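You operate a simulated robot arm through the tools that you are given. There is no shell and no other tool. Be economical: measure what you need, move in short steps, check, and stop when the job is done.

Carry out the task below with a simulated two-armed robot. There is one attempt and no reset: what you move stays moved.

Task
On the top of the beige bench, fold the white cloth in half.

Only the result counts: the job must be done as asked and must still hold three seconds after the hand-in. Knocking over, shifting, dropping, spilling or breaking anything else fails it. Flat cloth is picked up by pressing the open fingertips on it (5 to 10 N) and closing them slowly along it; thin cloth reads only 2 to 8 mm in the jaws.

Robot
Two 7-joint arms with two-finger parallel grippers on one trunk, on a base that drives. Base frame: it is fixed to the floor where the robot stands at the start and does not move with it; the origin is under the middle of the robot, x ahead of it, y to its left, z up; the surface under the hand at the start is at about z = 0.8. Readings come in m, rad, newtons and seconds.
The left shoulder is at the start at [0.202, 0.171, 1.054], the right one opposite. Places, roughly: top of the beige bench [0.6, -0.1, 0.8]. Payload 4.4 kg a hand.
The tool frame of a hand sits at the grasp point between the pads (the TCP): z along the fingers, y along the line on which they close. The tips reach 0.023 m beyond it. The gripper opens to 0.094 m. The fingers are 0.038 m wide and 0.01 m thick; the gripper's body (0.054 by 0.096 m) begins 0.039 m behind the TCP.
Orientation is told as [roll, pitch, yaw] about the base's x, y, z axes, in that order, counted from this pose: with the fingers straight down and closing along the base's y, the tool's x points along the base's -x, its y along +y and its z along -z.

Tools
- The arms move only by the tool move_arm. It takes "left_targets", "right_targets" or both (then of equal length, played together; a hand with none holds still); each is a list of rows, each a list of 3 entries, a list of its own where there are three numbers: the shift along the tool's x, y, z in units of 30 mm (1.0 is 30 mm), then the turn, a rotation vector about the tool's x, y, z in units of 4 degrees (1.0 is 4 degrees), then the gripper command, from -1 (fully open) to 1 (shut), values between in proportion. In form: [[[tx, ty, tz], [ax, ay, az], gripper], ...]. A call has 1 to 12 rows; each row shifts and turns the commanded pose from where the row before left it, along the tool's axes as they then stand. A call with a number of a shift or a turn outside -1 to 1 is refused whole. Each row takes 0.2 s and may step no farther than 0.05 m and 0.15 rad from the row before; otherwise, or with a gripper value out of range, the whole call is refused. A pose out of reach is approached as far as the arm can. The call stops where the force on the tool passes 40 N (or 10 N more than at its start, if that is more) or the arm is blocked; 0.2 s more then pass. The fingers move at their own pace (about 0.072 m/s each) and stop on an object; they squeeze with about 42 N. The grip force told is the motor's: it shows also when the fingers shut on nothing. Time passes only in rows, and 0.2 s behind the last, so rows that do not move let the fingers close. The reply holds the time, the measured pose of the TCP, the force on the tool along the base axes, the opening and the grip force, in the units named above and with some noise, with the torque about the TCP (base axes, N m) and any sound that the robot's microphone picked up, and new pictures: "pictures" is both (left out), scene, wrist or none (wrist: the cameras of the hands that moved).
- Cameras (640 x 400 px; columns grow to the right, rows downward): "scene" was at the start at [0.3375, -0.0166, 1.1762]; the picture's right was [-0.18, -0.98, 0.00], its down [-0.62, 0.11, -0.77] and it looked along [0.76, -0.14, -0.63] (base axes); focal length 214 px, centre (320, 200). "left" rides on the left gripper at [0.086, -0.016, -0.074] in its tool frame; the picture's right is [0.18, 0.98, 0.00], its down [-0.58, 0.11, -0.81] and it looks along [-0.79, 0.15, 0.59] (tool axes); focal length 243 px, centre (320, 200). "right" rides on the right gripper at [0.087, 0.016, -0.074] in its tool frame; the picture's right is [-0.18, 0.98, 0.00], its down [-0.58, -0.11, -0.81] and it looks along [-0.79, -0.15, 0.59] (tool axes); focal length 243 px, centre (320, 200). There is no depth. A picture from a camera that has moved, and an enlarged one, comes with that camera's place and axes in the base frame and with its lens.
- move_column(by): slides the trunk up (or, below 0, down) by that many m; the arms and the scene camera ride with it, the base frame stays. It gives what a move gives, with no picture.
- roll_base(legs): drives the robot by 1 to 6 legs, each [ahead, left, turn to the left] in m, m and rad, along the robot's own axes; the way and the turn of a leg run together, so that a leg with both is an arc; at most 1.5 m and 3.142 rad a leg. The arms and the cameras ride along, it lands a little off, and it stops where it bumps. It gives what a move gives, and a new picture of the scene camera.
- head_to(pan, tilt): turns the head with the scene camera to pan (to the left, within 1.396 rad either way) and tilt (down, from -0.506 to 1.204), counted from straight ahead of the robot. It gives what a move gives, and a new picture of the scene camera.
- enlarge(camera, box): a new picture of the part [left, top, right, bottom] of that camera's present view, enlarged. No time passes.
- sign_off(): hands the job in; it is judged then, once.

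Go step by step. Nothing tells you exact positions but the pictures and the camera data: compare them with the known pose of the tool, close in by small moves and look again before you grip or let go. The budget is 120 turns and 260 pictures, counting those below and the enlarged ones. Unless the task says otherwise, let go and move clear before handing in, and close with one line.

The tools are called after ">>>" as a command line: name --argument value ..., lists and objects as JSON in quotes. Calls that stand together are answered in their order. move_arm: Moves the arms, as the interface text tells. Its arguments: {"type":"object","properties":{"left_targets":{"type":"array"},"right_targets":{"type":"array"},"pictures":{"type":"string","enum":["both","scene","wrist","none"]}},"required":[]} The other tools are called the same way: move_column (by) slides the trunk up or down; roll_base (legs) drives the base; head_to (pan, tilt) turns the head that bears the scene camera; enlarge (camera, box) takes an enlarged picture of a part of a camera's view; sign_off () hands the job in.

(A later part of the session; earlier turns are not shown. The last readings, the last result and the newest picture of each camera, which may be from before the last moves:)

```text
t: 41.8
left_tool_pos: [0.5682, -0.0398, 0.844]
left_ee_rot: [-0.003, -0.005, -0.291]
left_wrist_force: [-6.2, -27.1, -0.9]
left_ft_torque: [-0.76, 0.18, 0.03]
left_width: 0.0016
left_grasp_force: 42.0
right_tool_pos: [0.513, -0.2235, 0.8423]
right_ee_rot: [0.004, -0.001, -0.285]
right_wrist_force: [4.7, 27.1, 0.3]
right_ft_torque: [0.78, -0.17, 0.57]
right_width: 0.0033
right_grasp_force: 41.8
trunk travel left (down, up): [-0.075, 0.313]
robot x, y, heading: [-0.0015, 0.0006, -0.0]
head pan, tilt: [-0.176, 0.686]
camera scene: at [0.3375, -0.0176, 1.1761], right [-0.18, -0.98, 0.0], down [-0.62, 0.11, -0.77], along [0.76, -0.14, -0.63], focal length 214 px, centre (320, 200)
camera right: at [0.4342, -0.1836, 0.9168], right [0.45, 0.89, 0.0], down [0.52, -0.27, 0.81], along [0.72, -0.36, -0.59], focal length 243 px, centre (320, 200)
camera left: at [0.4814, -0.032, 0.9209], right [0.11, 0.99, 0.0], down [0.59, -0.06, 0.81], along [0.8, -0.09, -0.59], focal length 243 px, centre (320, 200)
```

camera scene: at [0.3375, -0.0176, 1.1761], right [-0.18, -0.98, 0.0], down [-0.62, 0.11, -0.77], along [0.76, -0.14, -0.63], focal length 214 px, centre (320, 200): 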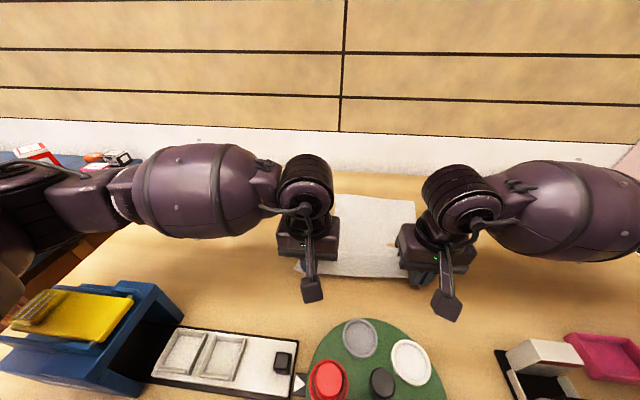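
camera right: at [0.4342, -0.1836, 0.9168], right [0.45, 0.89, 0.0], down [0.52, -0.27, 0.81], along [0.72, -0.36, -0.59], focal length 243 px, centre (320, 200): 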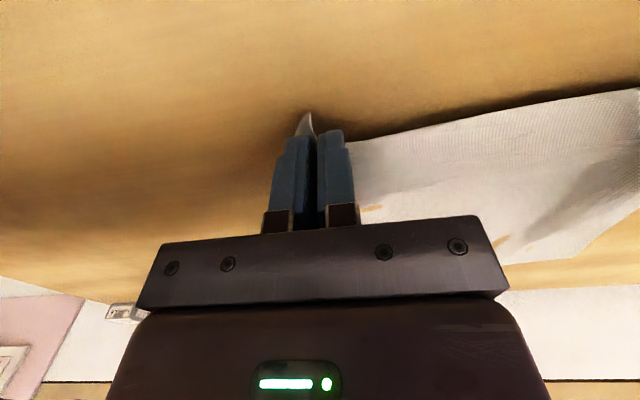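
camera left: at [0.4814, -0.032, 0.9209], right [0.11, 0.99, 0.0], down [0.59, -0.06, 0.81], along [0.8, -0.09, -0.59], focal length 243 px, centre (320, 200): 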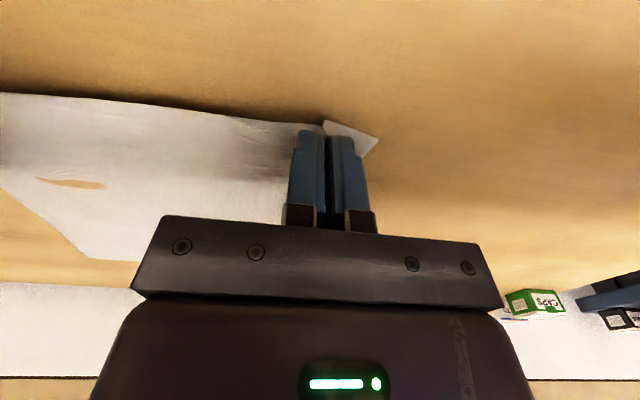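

The cloth is flat with both hem corners held; far edge at s≈0.816, so the middle is near s≈0.67. I redo the fold with a low arc (tips at most about 65 mm up), so the cloth lifts only to the middle.

>>> move_arm --left_targets '[[[-0.3, -0.15, -0.5], [0, 0, 0], 1], [[-0.5, -0.1, -0.5], [0, 0, 0], 1], [[-0.6, 0, -0.4], [0, 0, 0], 1], [[-0.7, 0, -0.15], [0, 0, 0], 1], [[-0.7, 0, 0], [0, 0, 0], 1], [[-0.7, 0, 0], [0, 0, 0], 1]]' --right_targets '[[[-0.3, 0.15, -0.5], [0, 0, 0], 1], [[-0.5, 0.1, -0.5], [0, 0, 0], 1], [[-0.6, 0, -0.4], [0, 0, 0], 1], [[-0.7, 0, -0.15], [0, 0, 0], 1], [[-0.7, 0, 0], [0, 0, 0], 1], [[-0.7, 0, 0], [0, 0, 0], 1]]'

>>> enlarge --camera "scene" --box '[260, 150, 450, 269]'

```text
t: 43.2
left_tool_pos: [0.6684, -0.0786, 0.8935]
left_ee_rot: [0.0, -0.003, -0.291]
left_wrist_force: [-0.6, -1.7, -0.7]
left_ft_torque: [0.01, -0.01, -0.02]
left_width: 0.0018
left_grasp_force: 42.0
right_tool_pos: [0.6176, -0.2468, 0.8861]
right_ee_rot: [-0.002, -0.002, -0.286]
right_wrist_force: [-0.3, 0.8, -0.2]
right_ft_torque: [0.0, 0.02, 0.02]
right_width: 0.002
right_grasp_force: 42.3
trunk travel left (down, up): [-0.075, 0.313]
robot x, y, heading: [-0.0022, -0.0003, -0.004]
head pan, tilt: [-0.176, 0.686]
camera scene: at [0.3377, -0.0176, 1.176], right [-0.18, -0.98, 0.0], down [-0.62, 0.11, -0.77], along [0.76, -0.14, -0.63], focal length 214 px, centre (320, 200)
camera right: at [0.5382, -0.2067, 0.9612], right [0.45, 0.89, 0.0], down [0.53, -0.27, 0.81], along [0.72, -0.37, -0.59], focal length 243 px, centre (320, 200)
camera left: at [0.5816, -0.0694, 0.9691], right [0.1, 0.99, 0.0], down [0.59, -0.06, 0.81], along [0.8, -0.09, -0.59], focal length 243 px, centre (320, 200)
```

scene: 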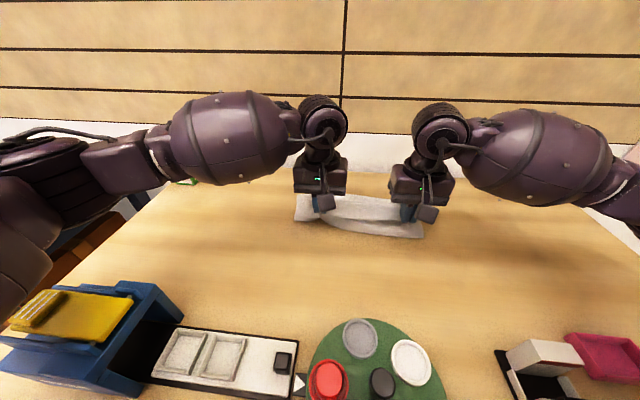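
right: 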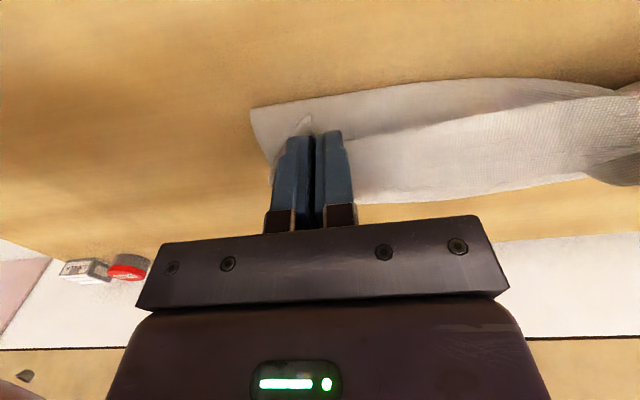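
left: 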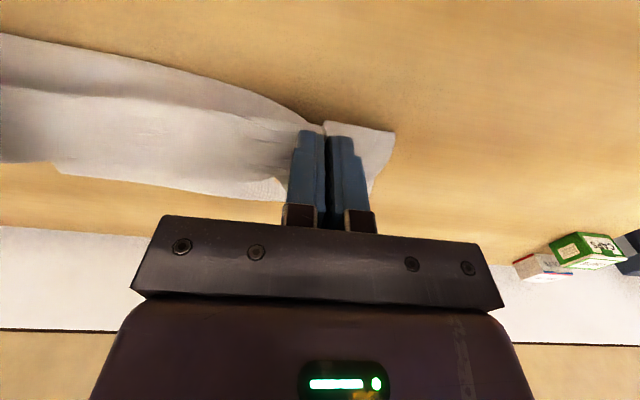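

```text
3.36 times, centred on (355, 210) of scene
camera zoom: at [0.3377, -0.0176, 1.176], right [-0.18, -0.98, 0.0], down [-0.62, 0.11, -0.77], along [0.76, -0.14, -0.63], focal length 721 px, centre (202, 168)
```

zoom: 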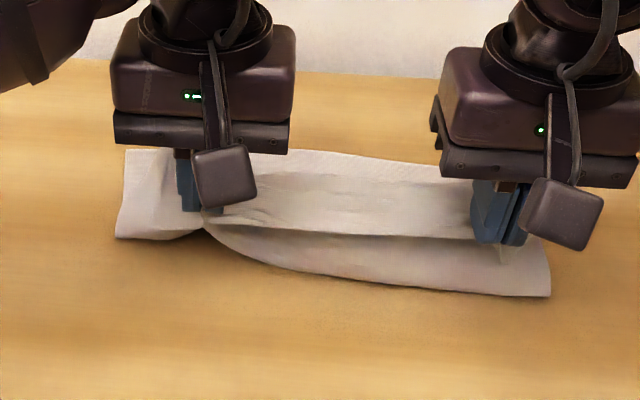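

The crease is now at s≈0.675–0.70, with the far edge unmoved near 0.81. I continue forward and lower toward s≈0.76.

>>> move_arm --left_targets '[[[-0.7, 0, 0.1], [0, 0, 0], 1], [[-0.7, 0, 0.15], [0, 0, 0], 1], [[-0.7, 0, 0.3], [0, 0, 0], 1], [[-0.6, 0, 0.5], [0, 0, 0], 1], [[-0.5, 0, 0.6], [0, 0, 0], 1], [[0, 0, 0], [0, 0, 0], 1]]' --right_targets '[[[-0.7, 0, 0], [0, 0, 0], 1], [[-0.7, 0, 0.1], [0, 0, 0], 1], [[-0.7, 0, 0.2], [0, 0, 0], 1], [[-0.6, 0, 0.5], [0, 0, 0], 1], [[-0.5, 0, 0.6], [0, 0, 0], 1], [[0, 0, 0], [0, 0, 0], 1]]'

>>> enlarge --camera "scene" --box '[260, 140, 450, 259]'

```text
t: 44.6
left_tool_pos: [0.7586, -0.1047, 0.8437]
left_ee_rot: [0.001, -0.003, -0.289]
left_wrist_force: [-0.6, -0.8, 0.5]
left_ft_torque: [-0.04, 0.0, -0.03]
left_width: 0.0019
left_grasp_force: 42.3
right_tool_pos: [0.7077, -0.2738, 0.8466]
right_ee_rot: [0.0, -0.005, -0.287]
right_wrist_force: [-0.5, 0.2, 0.7]
right_ft_torque: [0.0, -0.02, 0.0]
right_width: 0.0019
right_grasp_force: 42.1
trunk travel left (down, up): [-0.075, 0.313]
robot x, y, heading: [0.002, -0.0003, -0.007]
head pan, tilt: [-0.176, 0.686]
camera scene: at [0.3367, -0.0174, 1.1765], right [-0.18, -0.98, 0.0], down [-0.62, 0.11, -0.77], along [0.76, -0.14, -0.63], focal length 214 px, centre (320, 200)
camera right: at [0.6293, -0.2332, 0.9205], right [0.45, 0.89, 0.0], down [0.52, -0.27, 0.81], along [0.72, -0.37, -0.59], focal length 243 px, centre (320, 200)
camera left: at [0.6718, -0.0956, 0.9193], right [0.1, 0.99, 0.0], down [0.59, -0.06, 0.81], along [0.8, -0.09, -0.59], focal length 243 px, centre (320, 200)
```

scene: 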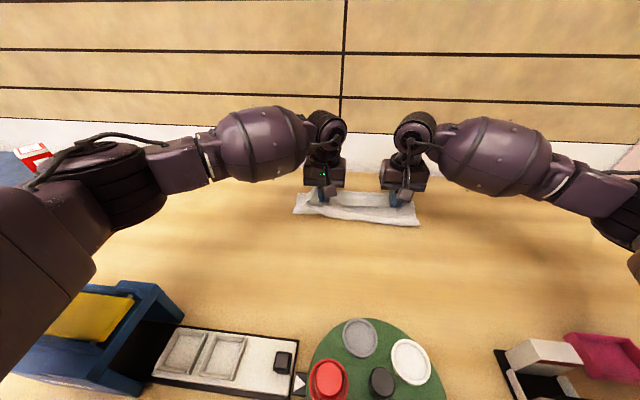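
right: 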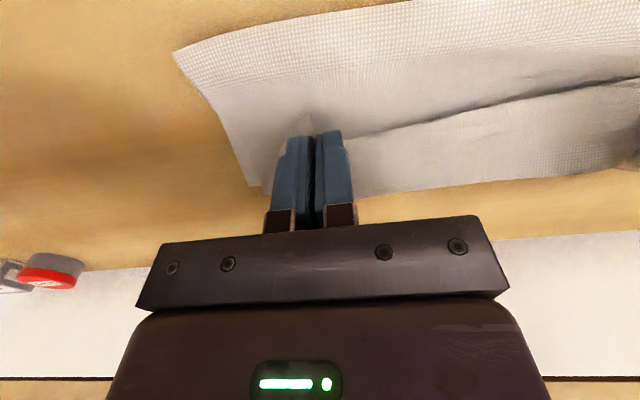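
left: 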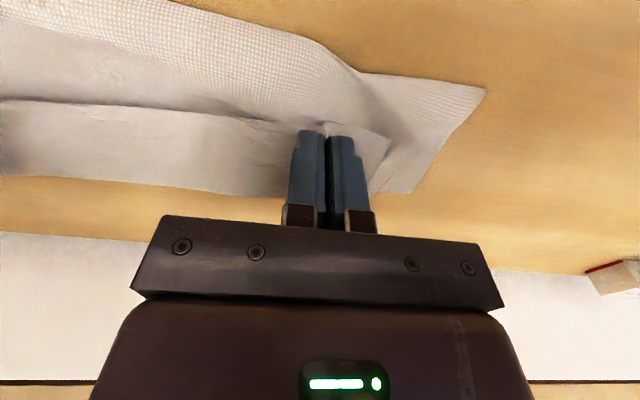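

```text
3.36 times, centred on (355, 200) of scene
camera zoom: at [0.3367, -0.0174, 1.1765], right [-0.18, -0.98, 0.0], down [-0.62, 0.11, -0.77], along [0.76, -0.14, -0.63], focal length 721 px, centre (202, 202)
```

zoom: 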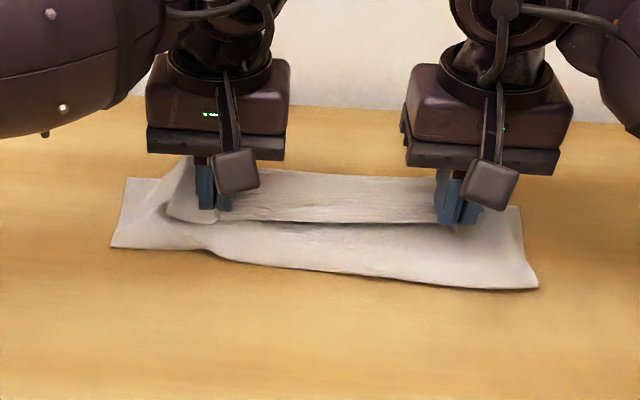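

The crease crept forward to s≈0.72. Before releasing, I slide the hands back about 35 mm so the slack bulges the crease toward the robot.

>>> move_arm --left_targets '[[[0.2, 0, -0.15], [0, 0, 0], 1], [[0.4, 0, 0], [0, 0, 0], 1], [[0.4, 0, 0], [0, 0, 0], 1], [[0.2, 0, 0.15], [0, 0, 0], 1], [[0, 0, 0.15], [0, 0, 0], 1], [[0, 0, 0], [0, 0, 0], 1]]' --right_targets '[[[0.2, 0, -0.1], [0, 0, 0], 1], [[0.4, 0, 0], [0, 0, 0], 1], [[0.4, 0, 0], [0, 0, 0], 1], [[0.2, 0, 0.15], [0, 0, 0], 1], [[0, 0, 0.15], [0, 0, 0], 1], [[0, 0, 0], [0, 0, 0], 1]]'

>>> enlarge --camera "scene" --box '[260, 140, 450, 259]'

```text
t: 46.0
left_tool_pos: [0.7249, -0.0924, 0.8372]
left_ee_rot: [-0.002, -0.005, -0.288]
left_wrist_force: [0.6, -1.7, -0.1]
left_ft_torque: [-0.05, 0.01, -0.01]
left_width: 0.0019
left_grasp_force: 42.1
right_tool_pos: [0.6733, -0.2637, 0.8402]
right_ee_rot: [0.0, 0.0, -0.286]
right_wrist_force: [0.7, 1.4, 0.1]
right_ft_torque: [-0.02, 0.01, 0.01]
right_width: 0.0019
right_grasp_force: 41.5
trunk travel left (down, up): [-0.075, 0.313]
robot x, y, heading: [0.0014, 0.0007, 0.001]
head pan, tilt: [-0.176, 0.686]
camera scene: at [0.3372, -0.0175, 1.1762], right [-0.18, -0.98, 0.0], down [-0.62, 0.11, -0.77], along [0.76, -0.14, -0.63], focal length 214 px, centre (320, 200)
camera right: at [0.5949, -0.2234, 0.914], right [0.45, 0.89, 0.0], down [0.53, -0.27, 0.81], along [0.72, -0.37, -0.59], focal length 243 px, centre (320, 200)
camera left: at [0.6378, -0.0857, 0.9144], right [0.1, 0.99, 0.0], down [0.59, -0.06, 0.81], along [0.8, -0.09, -0.59], focal length 243 px, centre (320, 200)
```

scene: 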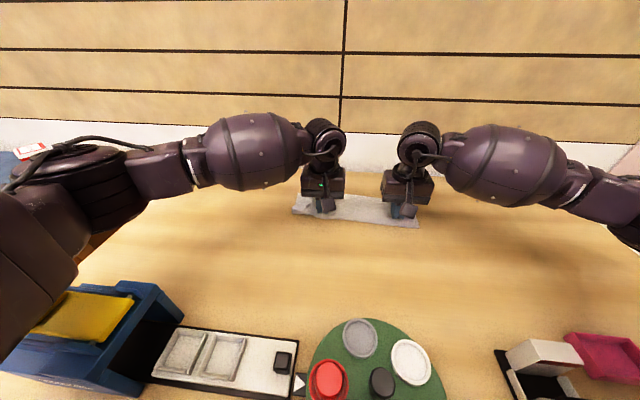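
right: 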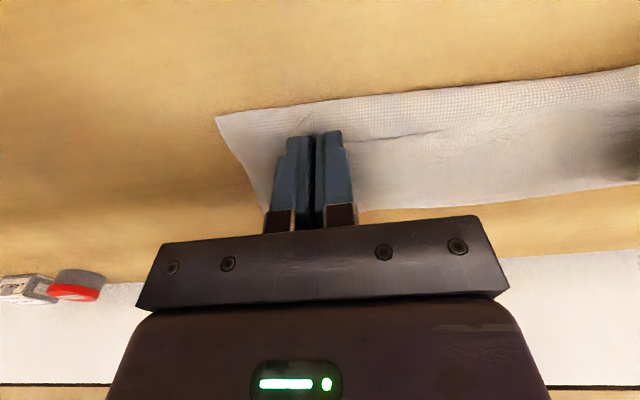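
left: 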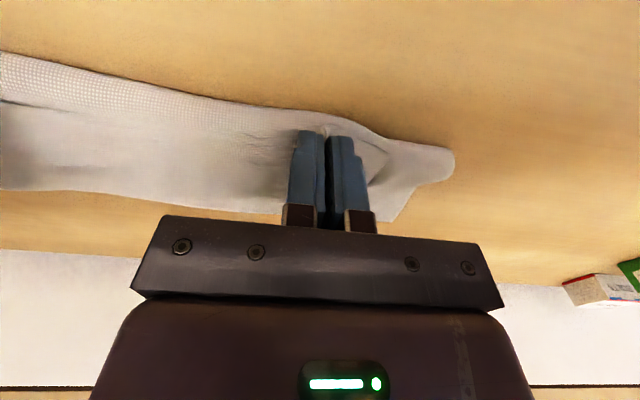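

```text
3.36 times, centred on (355, 200) of scene
camera zoom: at [0.3372, -0.0175, 1.1762], right [-0.18, -0.98, 0.0], down [-0.62, 0.11, -0.77], along [0.76, -0.14, -0.63], focal length 721 px, centre (202, 202)
```

zoom: 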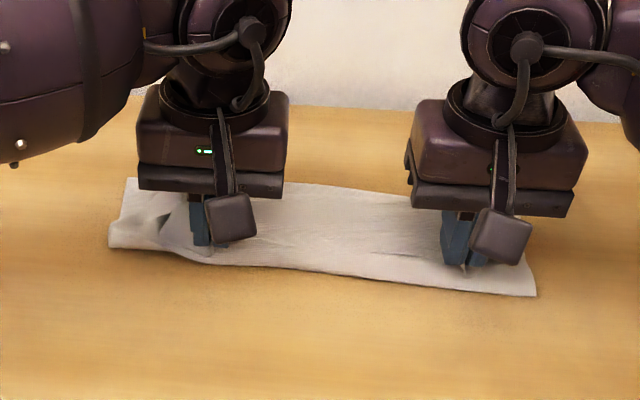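

The hands end at s≈0.72, which is the right landing spot, but the crease stayed near 0.715; it was overpulled when I went to 0.757. I unfold flat once more, then refold and stop at 0.72.

>>> move_arm --left_targets '[[[0.1, 0, -0.7], [0, 0, 0], 1], [[0.4, 0, -0.7], [0, 0, 0], 1], [[0.8, 0, -0.2], [0, 0, 0], 1], [[0.9, 0, 0], [0, 0, 0], 1], [[0.9, 0, 0.2], [0, 0, 0], 1], [[0.9, 0.1, 0.4], [0, 0, 0], 1], [[0.8, 0.1, 0.5], [0, 0, 0], 1], [[0.7, 0.05, 0.3], [0, 0, 0], 1], [[0.4, 0, 0], [0, 0, 0], 1], [[0, 0, 0], [0, 0, 0], 1]]' --right_targets '[[[0.1, 0, -0.7], [0, 0, 0], 1], [[0.4, 0, -0.7], [0, 0, 0], 1], [[0.8, 0, -0.2], [0, 0, 0], 1], [[0.9, 0, 0], [0, 0, 0], 1], [[0.9, 0, 0.2], [0, 0, 0], 1], [[0.9, -0.1, 0.4], [0, 0, 0], 1], [[0.8, -0.1, 0.5], [0, 0, 0], 1], [[0.7, -0.05, 0.3], [0, 0, 0], 1], [[0.4, 0, 0], [0, 0, 0], 1], [[0, 0, 0], [0, 0, 0], 1]]'

>>> enlarge --camera "scene" --box '[260, 150, 470, 281]'

```text
t: 48.2
left_tool_pos: [0.5585, -0.0365, 0.8437]
left_ee_rot: [-0.003, -0.002, -0.29]
left_wrist_force: [-5.1, -25.6, -0.2]
left_ft_torque: [-0.72, 0.15, -0.02]
left_width: 0.0019
left_grasp_force: 42.2
right_tool_pos: [0.5032, -0.2197, 0.8442]
right_ee_rot: [0.005, -0.001, -0.286]
right_wrist_force: [4.9, 25.6, 0.7]
right_ft_torque: [0.7, -0.14, 0.49]
right_width: 0.003
right_grasp_force: 42.1
trunk travel left (down, up): [-0.075, 0.313]
robot x, y, heading: [-0.0022, 0.0014, 0.001]
head pan, tilt: [-0.176, 0.686]
camera scene: at [0.3377, -0.0175, 1.1758], right [-0.18, -0.98, 0.0], down [-0.62, 0.11, -0.77], along [0.76, -0.14, -0.63], focal length 214 px, centre (320, 200)
camera right: at [0.4244, -0.1791, 0.9193], right [0.45, 0.89, 0.0], down [0.53, -0.27, 0.81], along [0.72, -0.36, -0.59], focal length 243 px, centre (320, 200)
camera left: at [0.4726, -0.0289, 0.9201], right [0.11, 0.99, 0.0], down [0.59, -0.06, 0.81], along [0.8, -0.09, -0.59], focal length 243 px, centre (320, 200)
```

scene: 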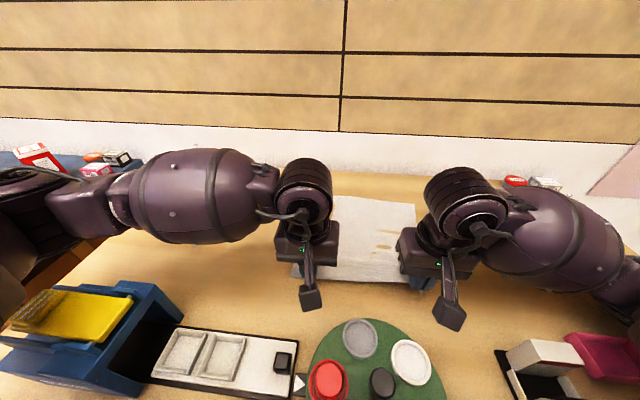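
right: 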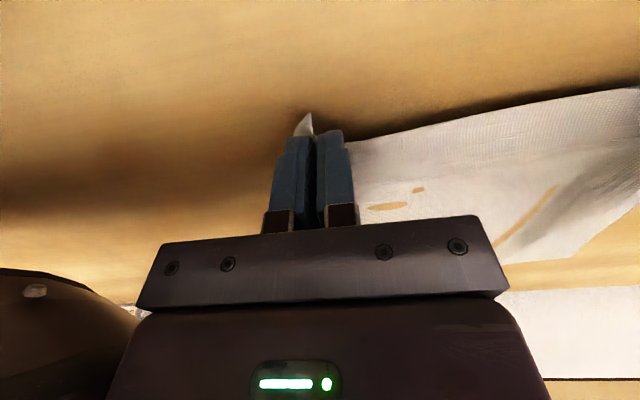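
left: 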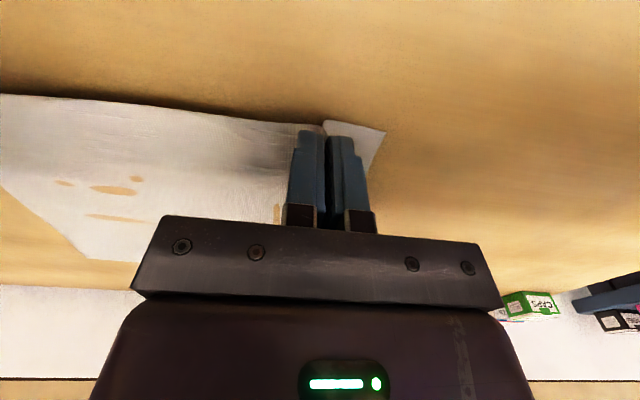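

```text
3.05 times, centred on (365, 216) of scene
camera zoom: at [0.3377, -0.0175, 1.1758], right [-0.18, -0.98, 0.0], down [-0.62, 0.11, -0.77], along [0.76, -0.14, -0.63], focal length 654 px, centre (183, 153)
```

zoom: 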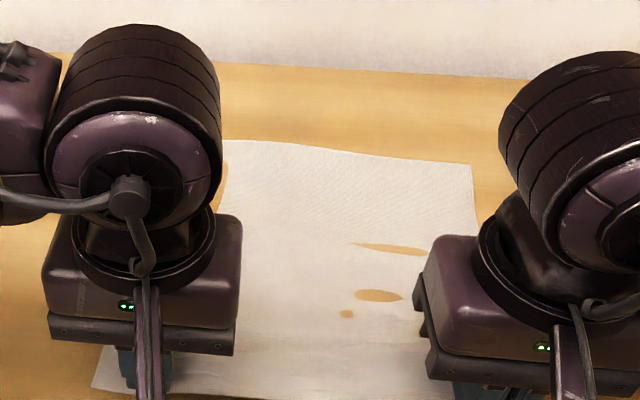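

Flat again: far edge at s≈0.80, hem held at 0.545. I fold on a low arc and land at s≈0.71.

>>> move_arm --left_targets '[[[-0.3, -0.15, -0.4], [0, 0, 0], 1], [[-0.5, -0.1, -0.4], [0, 0, 0], 1], [[-0.6, 0, -0.35], [0, 0, 0], 1], [[-0.7, 0, 0], [0, 0, 0], 1], [[-0.7, 0, 0], [0, 0, 0], 1], [[-0.7, 0, 0], [0, 0, 0], 1], [[-0.7, 0, 0.1], [0, 0, 0], 1], [[-0.6, 0, 0.4], [0, 0, 0], 1], [[-0.5, 0, 0.6], [0, 0, 0], 1], [[-0.2, 0, 0.3], [0, 0, 0], 1], [[0, 0, 0], [0, 0, 0], 1]]' --right_targets '[[[-0.3, 0.15, -0.4], [0, 0, 0], 1], [[-0.5, 0.1, -0.4], [0, 0, 0], 1], [[-0.6, 0, -0.35], [0, 0, 0], 1], [[-0.7, 0, 0], [0, 0, 0], 1], [[-0.7, 0, 0], [0, 0, 0], 1], [[-0.7, 0, 0], [0, 0, 0], 1], [[-0.7, 0, 0.1], [0, 0, 0], 1], [[-0.6, 0, 0.4], [0, 0, 0], 1], [[-0.5, 0, 0.6], [0, 0, 0], 1], [[-0.2, 0, 0.3], [0, 0, 0], 1], [[0, 0, 0], [0, 0, 0], 1]]'

>>> enlarge --camera "scene" --box '[260, 140, 450, 259]'

```text
t: 50.6
left_tool_pos: [0.7137, -0.0928, 0.837]
left_ee_rot: [-0.001, -0.005, -0.289]
left_wrist_force: [-0.3, -0.3, 0.9]
left_ft_torque: [0.01, -0.01, 0.04]
left_width: 0.002
left_grasp_force: 42.1
right_tool_pos: [0.6613, -0.2589, 0.8399]
right_ee_rot: [-0.001, -0.003, -0.287]
right_wrist_force: [0.0, 1.2, -0.2]
right_ft_torque: [0.0, -0.03, 0.03]
right_width: 0.002
right_grasp_force: 41.8
trunk travel left (down, up): [-0.075, 0.313]
robot x, y, heading: [0.0007, 0.0012, -0.001]
head pan, tilt: [-0.176, 0.686]
camera scene: at [0.3371, -0.0175, 1.1763], right [-0.18, -0.98, 0.0], down [-0.62, 0.11, -0.77], along [0.76, -0.14, -0.63], focal length 214 px, centre (320, 200)
camera right: at [0.5824, -0.2189, 0.9145], right [0.45, 0.89, 0.0], down [0.52, -0.27, 0.81], along [0.72, -0.37, -0.59], focal length 243 px, centre (320, 200)
camera left: at [0.6272, -0.084, 0.9133], right [0.11, 0.99, 0.0], down [0.59, -0.06, 0.81], along [0.8, -0.09, -0.59], focal length 243 px, centre (320, 200)
```

scene: 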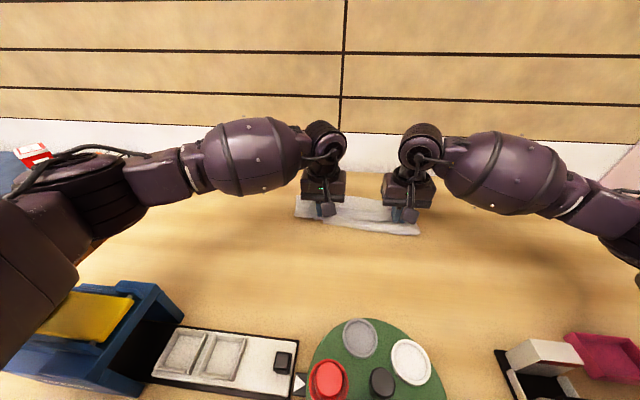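
right: 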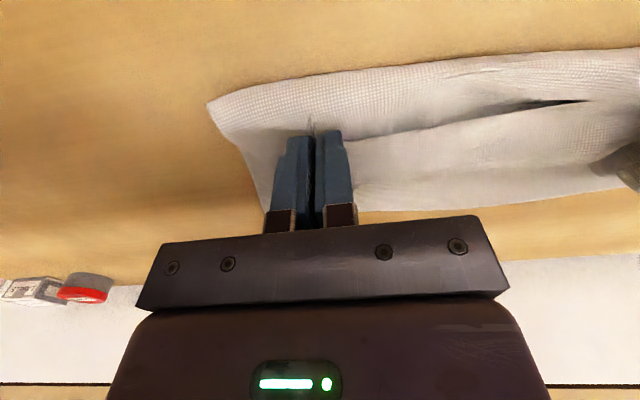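
left: 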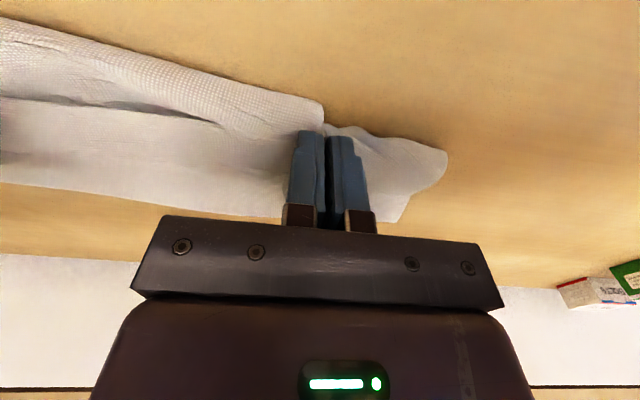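

```text
3.36 times, centred on (355, 200) of scene
camera zoom: at [0.3371, -0.0175, 1.1763], right [-0.18, -0.98, 0.0], down [-0.62, 0.11, -0.77], along [0.76, -0.14, -0.63], focal length 721 px, centre (202, 202)
```

zoom: 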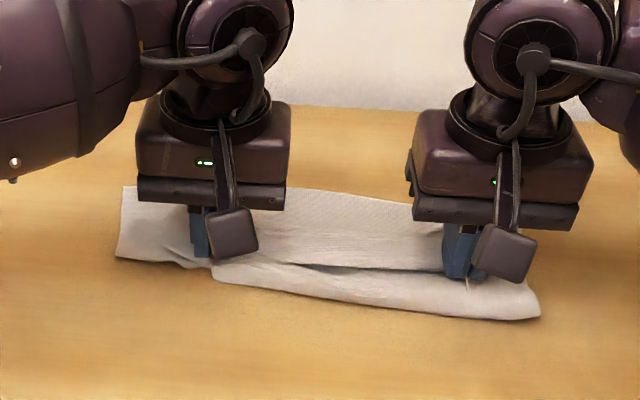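

The crease is now at s≈0.69, and the turned-back hem should reach the far edge (0.80) once unrolled. I release gently and lift.

>>> move_arm --left_targets '[[[0, 0, 0.1], [0, 0, 0], 1], [[0, 0, 0], [0, 0, 0], 0.7], [[0, 0, 0], [0, 0, 0], 0.4], [[0, 0, 0], [0, 0, 0], 0.1], [[0, 0, 0], [0, 0, 0], -0.2], [[0, 0, 0], [0, 0, 0], -0.3], [[0, 0, -0.6], [0, 0, 0], -0.3], [[0, 0, -1], [0, 0, 0], -0.3], [[0, 0, -1], [0, 0, 0], -0.3], [[0.8, 0, -0.8], [0, 0, 0], -0.3], [[0.8, 0, -0.4], [0, 0, 0], -0.3]]' --right_targets '[[[0, 0, 0.15], [0, 0, 0], 1], [[0, 0, 0], [0, 0, 0], 0.7], [[0, 0, 0], [0, 0, 0], 0.4], [[0, 0, 0], [0, 0, 0], 0.1], [[0, 0, 0], [0, 0, 0], -0.2], [[0, 0, 0], [0, 0, 0], -0.3], [[0, 0, -0.6], [0, 0, 0], -0.3], [[0, 0, -1], [0, 0, 0], -0.3], [[0, 0, -1], [0, 0, 0], -0.3], [[0.8, 0, -0.8], [0, 0, 0], -0.3], [[0.8, 0, -0.4], [0, 0, 0], -0.3]]'

>>> enlarge --camera "scene" --box '[260, 140, 450, 259]'

>>> enlarge --camera "left" --box '[0, 0, 480, 300]'

```text
t: 53.0
left_tool_pos: [0.668, -0.0775, 0.9471]
left_ee_rot: [-0.001, -0.004, -0.29]
left_wrist_force: [0.0, 0.6, -0.8]
left_ft_torque: [0.01, 0.01, -0.01]
left_width: 0.0612
left_grasp_force: 0.0
right_tool_pos: [0.6144, -0.2473, 0.9502]
right_ee_rot: [0.0, -0.004, -0.288]
right_wrist_force: [-0.4, 0.0, 0.0]
right_ft_torque: [-0.02, 0.0, 0.03]
right_width: 0.0612
right_grasp_force: 0.1
trunk travel left (down, up): [-0.075, 0.313]
robot x, y, heading: [0.0013, 0.0015, -0.001]
head pan, tilt: [-0.176, 0.686]
camera scene: at [0.3368, -0.0174, 1.1764], right [-0.18, -0.98, 0.0], down [-0.62, 0.11, -0.77], along [0.76, -0.14, -0.63], focal length 214 px, centre (320, 200)
camera right: at [0.5365, -0.2072, 1.0242], right [0.46, 0.89, 0.0], down [0.52, -0.27, 0.81], along [0.72, -0.37, -0.59], focal length 243 px, centre (320, 200)
camera left: at [0.5799, -0.0688, 1.0245], right [0.1, 0.99, 0.0], down [0.59, -0.06, 0.81], along [0.8, -0.09, -0.59], focal length 243 px, centre (320, 200)
```

scene: 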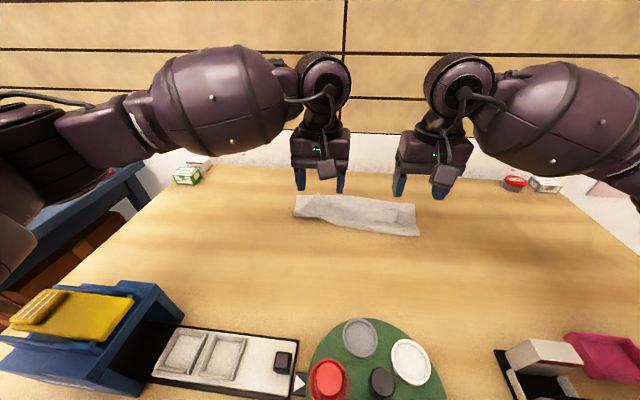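
right: 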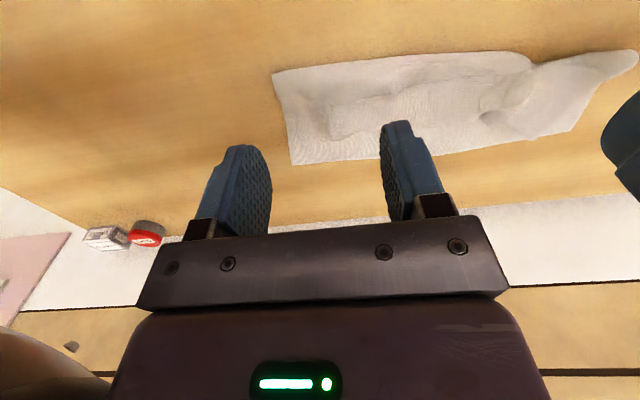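
left: 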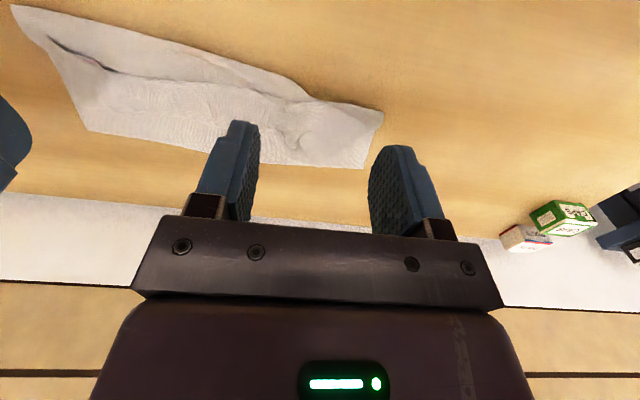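

```text
3.36 times, centred on (355, 200) of scene
camera zoom: at [0.3368, -0.0174, 1.1764], right [-0.18, -0.98, 0.0], down [-0.62, 0.11, -0.77], along [0.76, -0.14, -0.63], focal length 721 px, centre (202, 202)
```

zoom: 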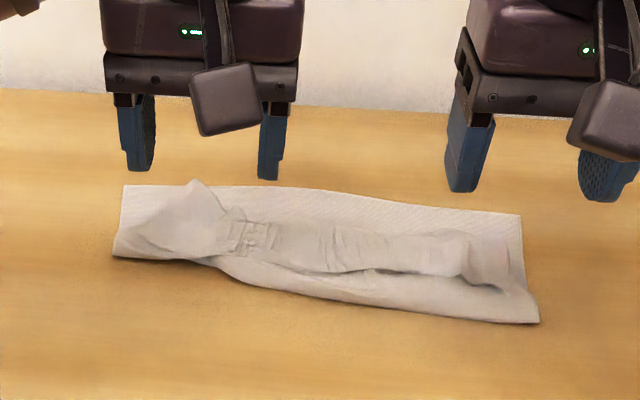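

```text
1.33 times, centred on (240, 150) of left
camera zoom: at [0.5799, -0.0688, 1.0245], right [0.1, 0.99, 0.0], down [0.59, -0.06, 0.81], along [0.8, -0.09, -0.59], focal length 324 px, centre (427, 267)
```

zoom: 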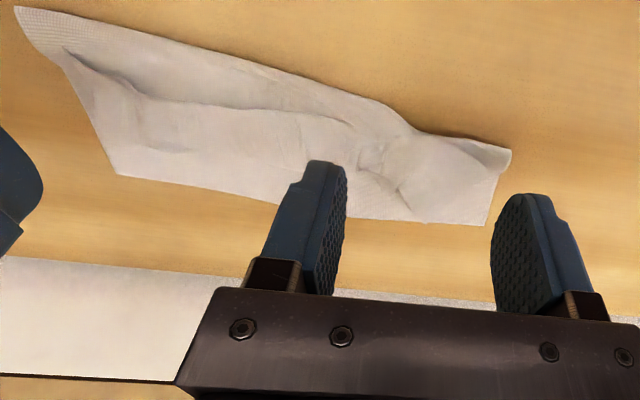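

The fold line is close to right, but the hem is still turned back on top and crumpled. I will take the flaps again to lay the cloth flat, then regrip with only about 1 cm overlap so almost no hem gets turned back.

>>> move_arm --left_targets '[[[-0.53, 0.03, 0.76], [0, 0, 0], -0.3], [[-0.53, 0.03, 0.76], [0, 0, 0], -0.3], [[-0.53, 0.03, 0.76], [0, 0, 0], -0.3], [[-0.53, 0.03, 0.76], [0, 0, 0], -0.3], [[-0.53, 0.03, 0.6], [0, 0, 0], -0.3]]' --right_targets '[[[-0.53, -0.08, 0.787], [0, 0, 0], -0.3], [[-0.53, -0.08, 0.787], [0, 0, 0], -0.3], [[-0.53, -0.08, 0.787], [0, 0, 0], -0.3], [[-0.53, -0.08, 0.787], [0, 0, 0], -0.3], [[-0.53, -0.08, 0.6], [0, 0, 0], -0.3]]' --pictures "wrist"

```text
t: 54.2
left_tool_pos: [0.7444, -0.0958, 0.8386]
left_ee_rot: [0.001, -0.003, -0.291]
left_wrist_force: [0.4, -0.7, 0.4]
left_ft_torque: [-0.01, 0.01, 0.0]
left_width: 0.0611
left_grasp_force: 0.1
right_tool_pos: [0.688, -0.2827, 0.8346]
right_ee_rot: [0.001, -0.001, -0.285]
right_wrist_force: [0.4, 0.0, -0.6]
right_ft_torque: [0.0, -0.01, 0.05]
right_width: 0.0612
right_grasp_force: 0.0
trunk travel left (down, up): [-0.075, 0.313]
robot x, y, heading: [-0.0001, 0.0002, -0.001]
head pan, tilt: [-0.176, 0.686]
camera right: at [0.6096, -0.2413, 0.9098], right [0.45, 0.89, 0.0], down [0.53, -0.27, 0.81], along [0.72, -0.37, -0.59], focal length 243 px, centre (320, 200)
camera left: at [0.6576, -0.0878, 0.9147], right [0.11, 0.99, 0.0], down [0.59, -0.06, 0.81], along [0.8, -0.09, -0.59], focal length 243 px, centre (320, 200)
```

right: 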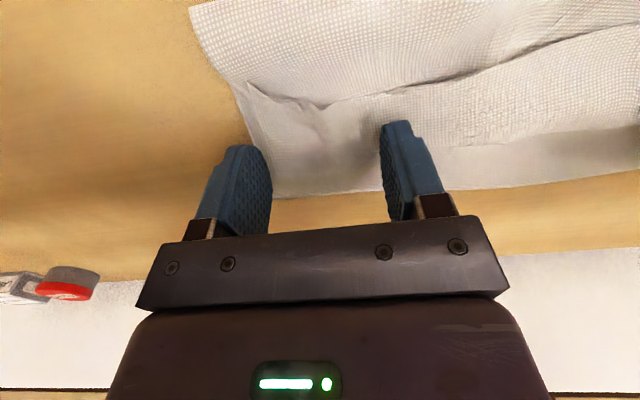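
left: 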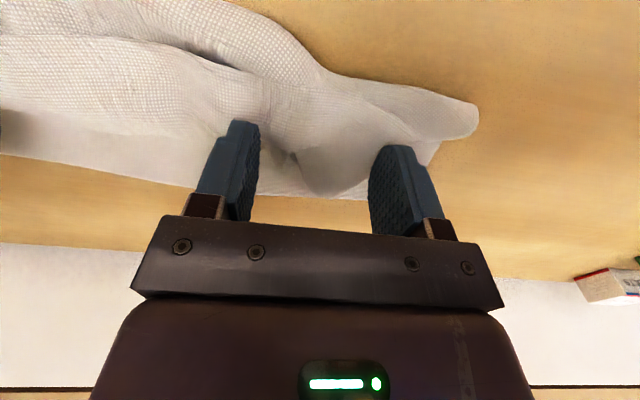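

The left corner appears to have flopped forward by itself, near the far edge. So I only need the right flap: I raise the left hand and pinch the right flap here.

>>> move_arm --left_targets '[[[0, 0, -1], [0, 0, 0], -0.3], [[0, 0, -1], [0, 0, 0], -0.3], [[0, 0, -1], [0, 0, 0], -0.3], [[1, 0, 0], [0, 0, 0], -0.3], [[1, 0, 0], [0, 0, 0], -0.3], [[0, 0, 0], [0, 0, 0], -0.3], [[0, 0, 0], [0, 0, 0], -0.3], [[0, 0, 0], [0, 0, 0], -0.3], [[0, 0, 0], [0, 0, 0], -0.3]]' --right_targets '[[[0.2, 0, 0.17], [0, 0, 0], -0.3], [[0, 0, 0], [0, 0, 0], -0.1], [[0, 0, 0], [0, 0, 0], 0.1], [[0, 0, 0], [0, 0, 0], 0.3], [[0, 0, 0], [0, 0, 0], 0.5], [[0, 0, 0], [0, 0, 0], 0.7], [[0, 0, 0], [0, 0, 0], 0.85], [[0, 0, 0], [0, 0, 0], 1], [[0, 0, 0], [0, 0, 0], 1]]' --pictures "both"

>>> enlarge --camera "scene" --box '[260, 140, 450, 259]'

```text
t: 56.2
left_tool_pos: [0.6877, -0.0774, 0.9302]
left_ee_rot: [-0.001, -0.003, -0.291]
left_wrist_force: [-0.5, 0.0, 0.3]
left_ft_torque: [0.01, 0.01, 0.01]
left_width: 0.061
left_grasp_force: 0.1
right_tool_pos: [0.6824, -0.2788, 0.8323]
right_ee_rot: [-0.001, -0.004, -0.286]
right_wrist_force: [1.5, 0.2, 4.0]
right_ft_torque: [0.0, -0.04, -0.05]
right_width: 0.0034
right_grasp_force: 42.1
trunk travel left (down, up): [-0.075, 0.313]
robot x, y, heading: [-0.0018, 0.0008, -0.007]
head pan, tilt: [-0.176, 0.686]
camera scene: at [0.3371, -0.0174, 1.1763], right [-0.18, -0.98, 0.0], down [-0.62, 0.11, -0.77], along [0.76, -0.14, -0.63], focal length 214 px, centre (320, 200)
camera right: at [0.6034, -0.2385, 0.9057], right [0.45, 0.89, 0.0], down [0.52, -0.27, 0.81], along [0.72, -0.37, -0.59], focal length 243 px, centre (320, 200)
camera left: at [0.6003, -0.0694, 1.006], right [0.1, 0.99, 0.0], down [0.59, -0.06, 0.81], along [0.8, -0.09, -0.59], focal length 243 px, centre (320, 200)
```

scene: 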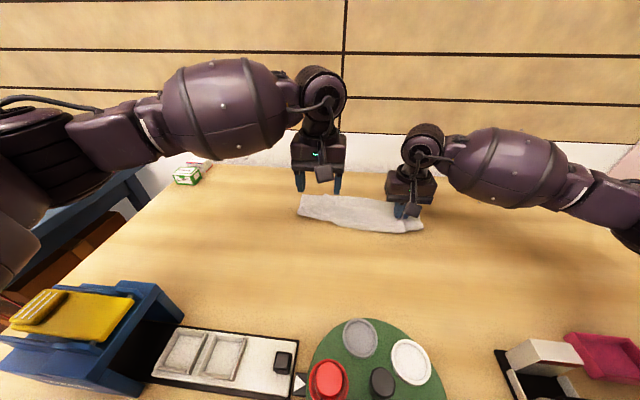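
right: 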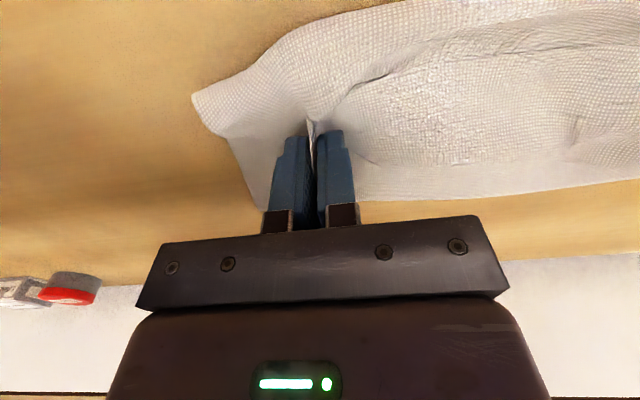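
left: 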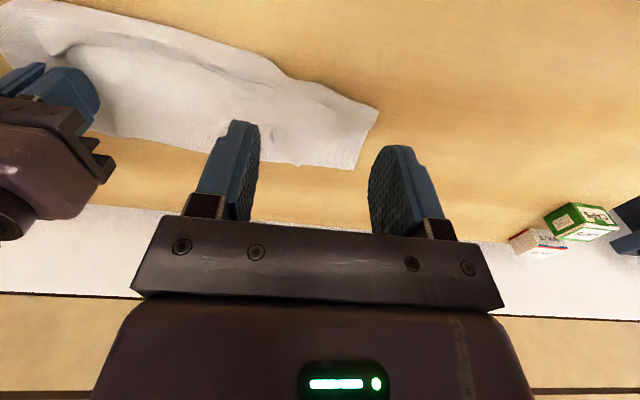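

```text
3.36 times, centred on (355, 200) of scene
camera zoom: at [0.3371, -0.0174, 1.1763], right [-0.18, -0.98, 0.0], down [-0.62, 0.11, -0.77], along [0.76, -0.14, -0.63], focal length 721 px, centre (202, 202)
```

zoom: 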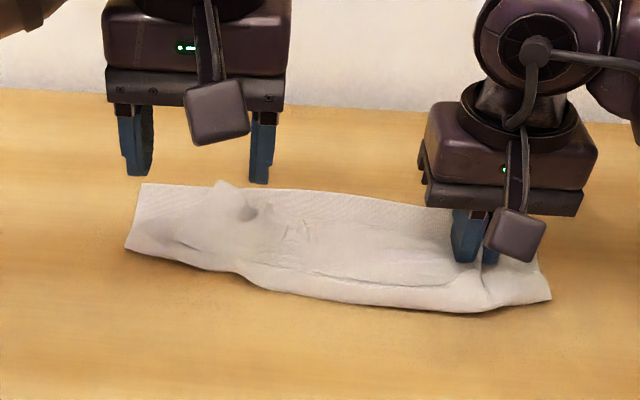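

The right pinch reads 3.4 mm, possibly more than one layer. I lift a little and look.

>>> move_arm --right_targets '[[[0, 0, -0.6], [0, 0, 0], 1], [[-0.2, 0, -0.6], [0, 0, 0], 1], [[0, 0, 0], [0, 0, 0], 1]]' --pictures "wrist"

>>> enlarge --camera "scene" --box '[260, 140, 450, 259]'

```text
t: 57.0
left_tool_pos: [0.6871, -0.0781, 0.9298]
left_ee_rot: [-0.004, 0.0, -0.291]
left_wrist_force: [0.3, 0.7, -1.0]
left_ft_torque: [-0.02, 0.02, -0.02]
left_width: 0.0611
left_grasp_force: 0.1
right_tool_pos: [0.6877, -0.2796, 0.8677]
right_ee_rot: [0.001, -0.003, -0.287]
right_wrist_force: [-0.6, 0.6, -0.5]
right_ft_torque: [0.0, -0.03, -0.04]
right_width: 0.003
right_grasp_force: 42.3
trunk travel left (down, up): [-0.075, 0.313]
robot x, y, heading: [-0.0009, 0.0004, -0.003]
head pan, tilt: [-0.176, 0.686]
camera right: at [0.6088, -0.24, 0.9419], right [0.45, 0.89, 0.0], down [0.53, -0.27, 0.81], along [0.72, -0.37, -0.59], focal length 243 px, centre (320, 200)
```

right: 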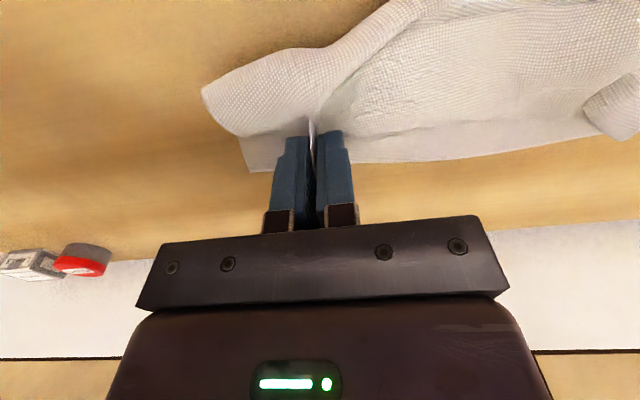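

```text
3.36 times, centred on (355, 200) of scene
camera zoom: at [0.3375, -0.0176, 1.176], right [-0.18, -0.98, 0.0], down [-0.62, 0.11, -0.77], along [0.76, -0.14, -0.63], focal length 721 px, centre (202, 202)
```

zoom: 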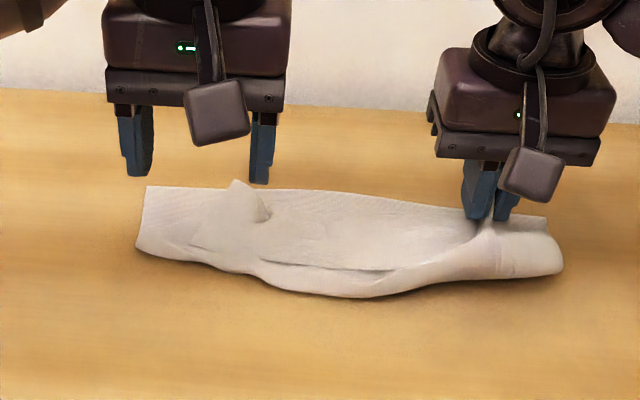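

The right pinch caught the middle layer too. I set it back down, release, and move both hands clear to look at the whole cloth.

>>> move_arm --left_targets '[[[0.9, 0, -0.8], [0, 0, 0], -0.3], [[0.9, 0.5, -0.8], [0, 0, 0], -0.3], [[0.9, 0.8, 0], [0, 0, 0], -0.3], [[0.9, 0.8, 0], [0, 0, 0], -0.3], [[0, 0, 0], [0, 0, 0], -0.3], [[0, 0, 0], [0, 0, 0], -0.3], [[0, 0, 0], [0, 0, 0], -0.3], [[0, 0, 0], [0, 0, 0], -0.3], [[0, 0, 0], [0, 0, 0], -0.3], [[0, 0, 0], [0, 0, 0], -0.3], [[0, 0, 0], [0, 0, 0], -0.3]]' --right_targets '[[[0.4, 0, 0.5], [0, 0, 0], 1], [[0.4, 0, 0.5], [0, 0, 0], 1], [[0, 0, 0], [0, 0, 0], 0.7], [[0, 0, 0], [0, 0, 0], 0.3], [[0, 0, 0], [0, 0, 0], -0.1], [[0, 0, -0.5], [0, 0, 0], -0.1], [[0, 0, -1], [0, 0, 0], -0.3], [[0.5, 0, -1], [0, 0, 0], -0.3], [[0.9, -0.5, -0.8], [0, 0, 0], -0.3], [[0.9, -0.9, 0], [0, 0, 0], -0.3], [[0.9, -0.9, 0], [0, 0, 0], -0.3]]' --pictures "both"

>>> enlarge --camera "scene" --box '[270, 160, 450, 272]'

>>> enlarge --camera "left" --box '[0, 0, 320, 200]'

>>> enlarge --camera "right" --box '[280, 0, 640, 225]'

```text
t: 59.4
left_tool_pos: [0.6014, 0.0135, 0.9791]
left_ee_rot: [0.0, -0.006, -0.289]
left_wrist_force: [0.2, 0.3, -0.3]
left_ft_torque: [0.0, 0.0, 0.0]
left_width: 0.0611
left_grasp_force: 0.0
right_tool_pos: [0.5522, -0.3116, 0.9366]
right_ee_rot: [-0.001, -0.005, -0.286]
right_wrist_force: [-0.6, 0.2, -0.6]
right_ft_torque: [-0.01, -0.01, 0.01]
right_width: 0.0612
right_grasp_force: 0.0
trunk travel left (down, up): [-0.075, 0.313]
robot x, y, heading: [-0.0009, -0.0016, -0.001]
head pan, tilt: [-0.176, 0.686]
camera scene: at [0.3359, -0.0174, 1.1769], right [-0.18, -0.98, 0.0], down [-0.62, 0.11, -0.77], along [0.76, -0.14, -0.63], focal length 214 px, centre (320, 200)
camera right: at [0.4733, -0.2718, 1.0113], right [0.45, 0.89, 0.0], down [0.52, -0.27, 0.81], along [0.72, -0.37, -0.59], focal length 243 px, centre (320, 200)
camera left: at [0.514, 0.0226, 1.0551], right [0.1, 0.99, 0.0], down [0.58, -0.06, 0.81], along [0.8, -0.09, -0.59], focal length 243 px, centre (320, 200)
```

scene: 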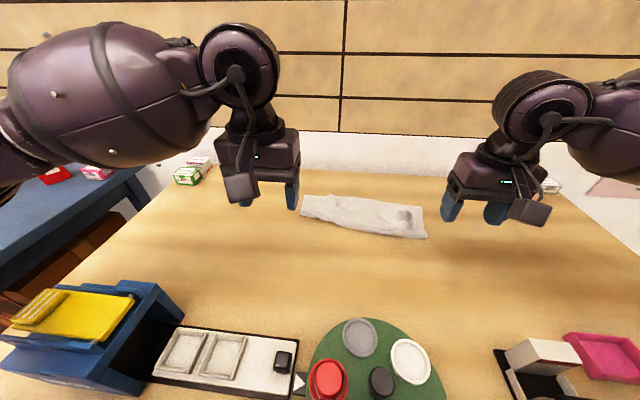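
right: 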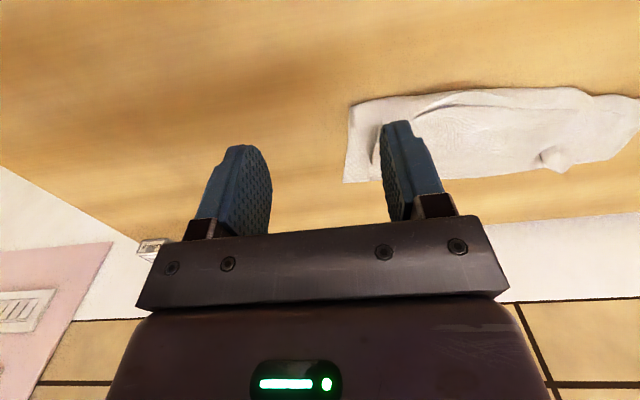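
left: 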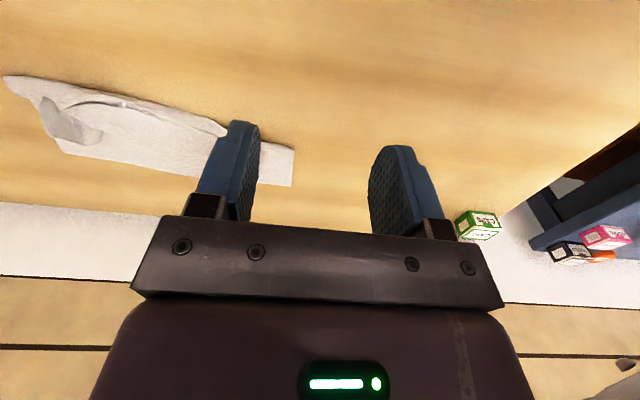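

```text
3.56 times, centred on (360, 216) of scene
camera zoom: at [0.3359, -0.0174, 1.1769], right [-0.18, -0.98, 0.0], down [-0.62, 0.11, -0.77], along [0.76, -0.14, -0.63], focal length 763 px, centre (178, 143)
```

zoom: 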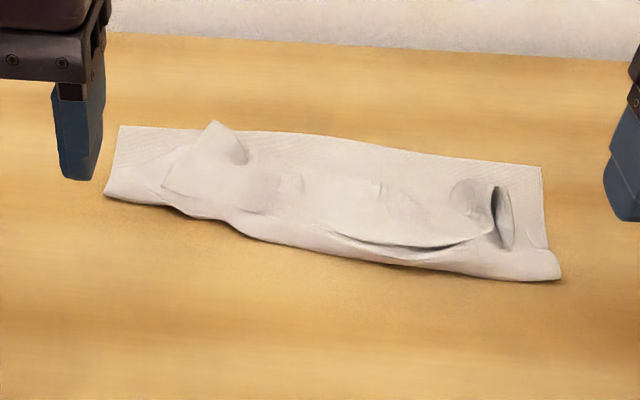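

```text
2.00 times, centred on (160, 100) of left
camera zoom: at [0.514, 0.0226, 1.0551], right [0.1, 0.99, 0.0], down [0.58, -0.06, 0.81], along [0.8, -0.09, -0.59], focal length 485 px, centre (640, 400)
```

zoom: 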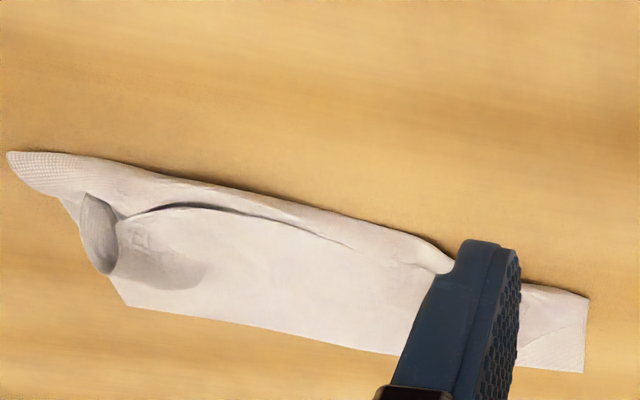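

```text
1.78 times, centred on (460, 112) of right
camera zoom: at [0.4733, -0.2718, 1.0113], right [0.45, 0.89, 0.0], down [0.52, -0.27, 0.81], along [0.72, -0.37, -0.59], focal length 431 px, centre (71, 356)
```

zoom: 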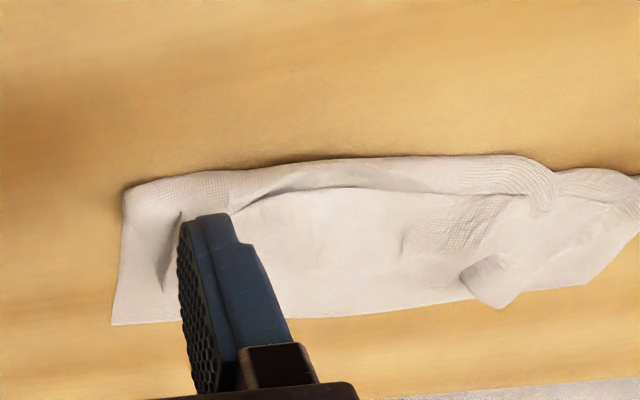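

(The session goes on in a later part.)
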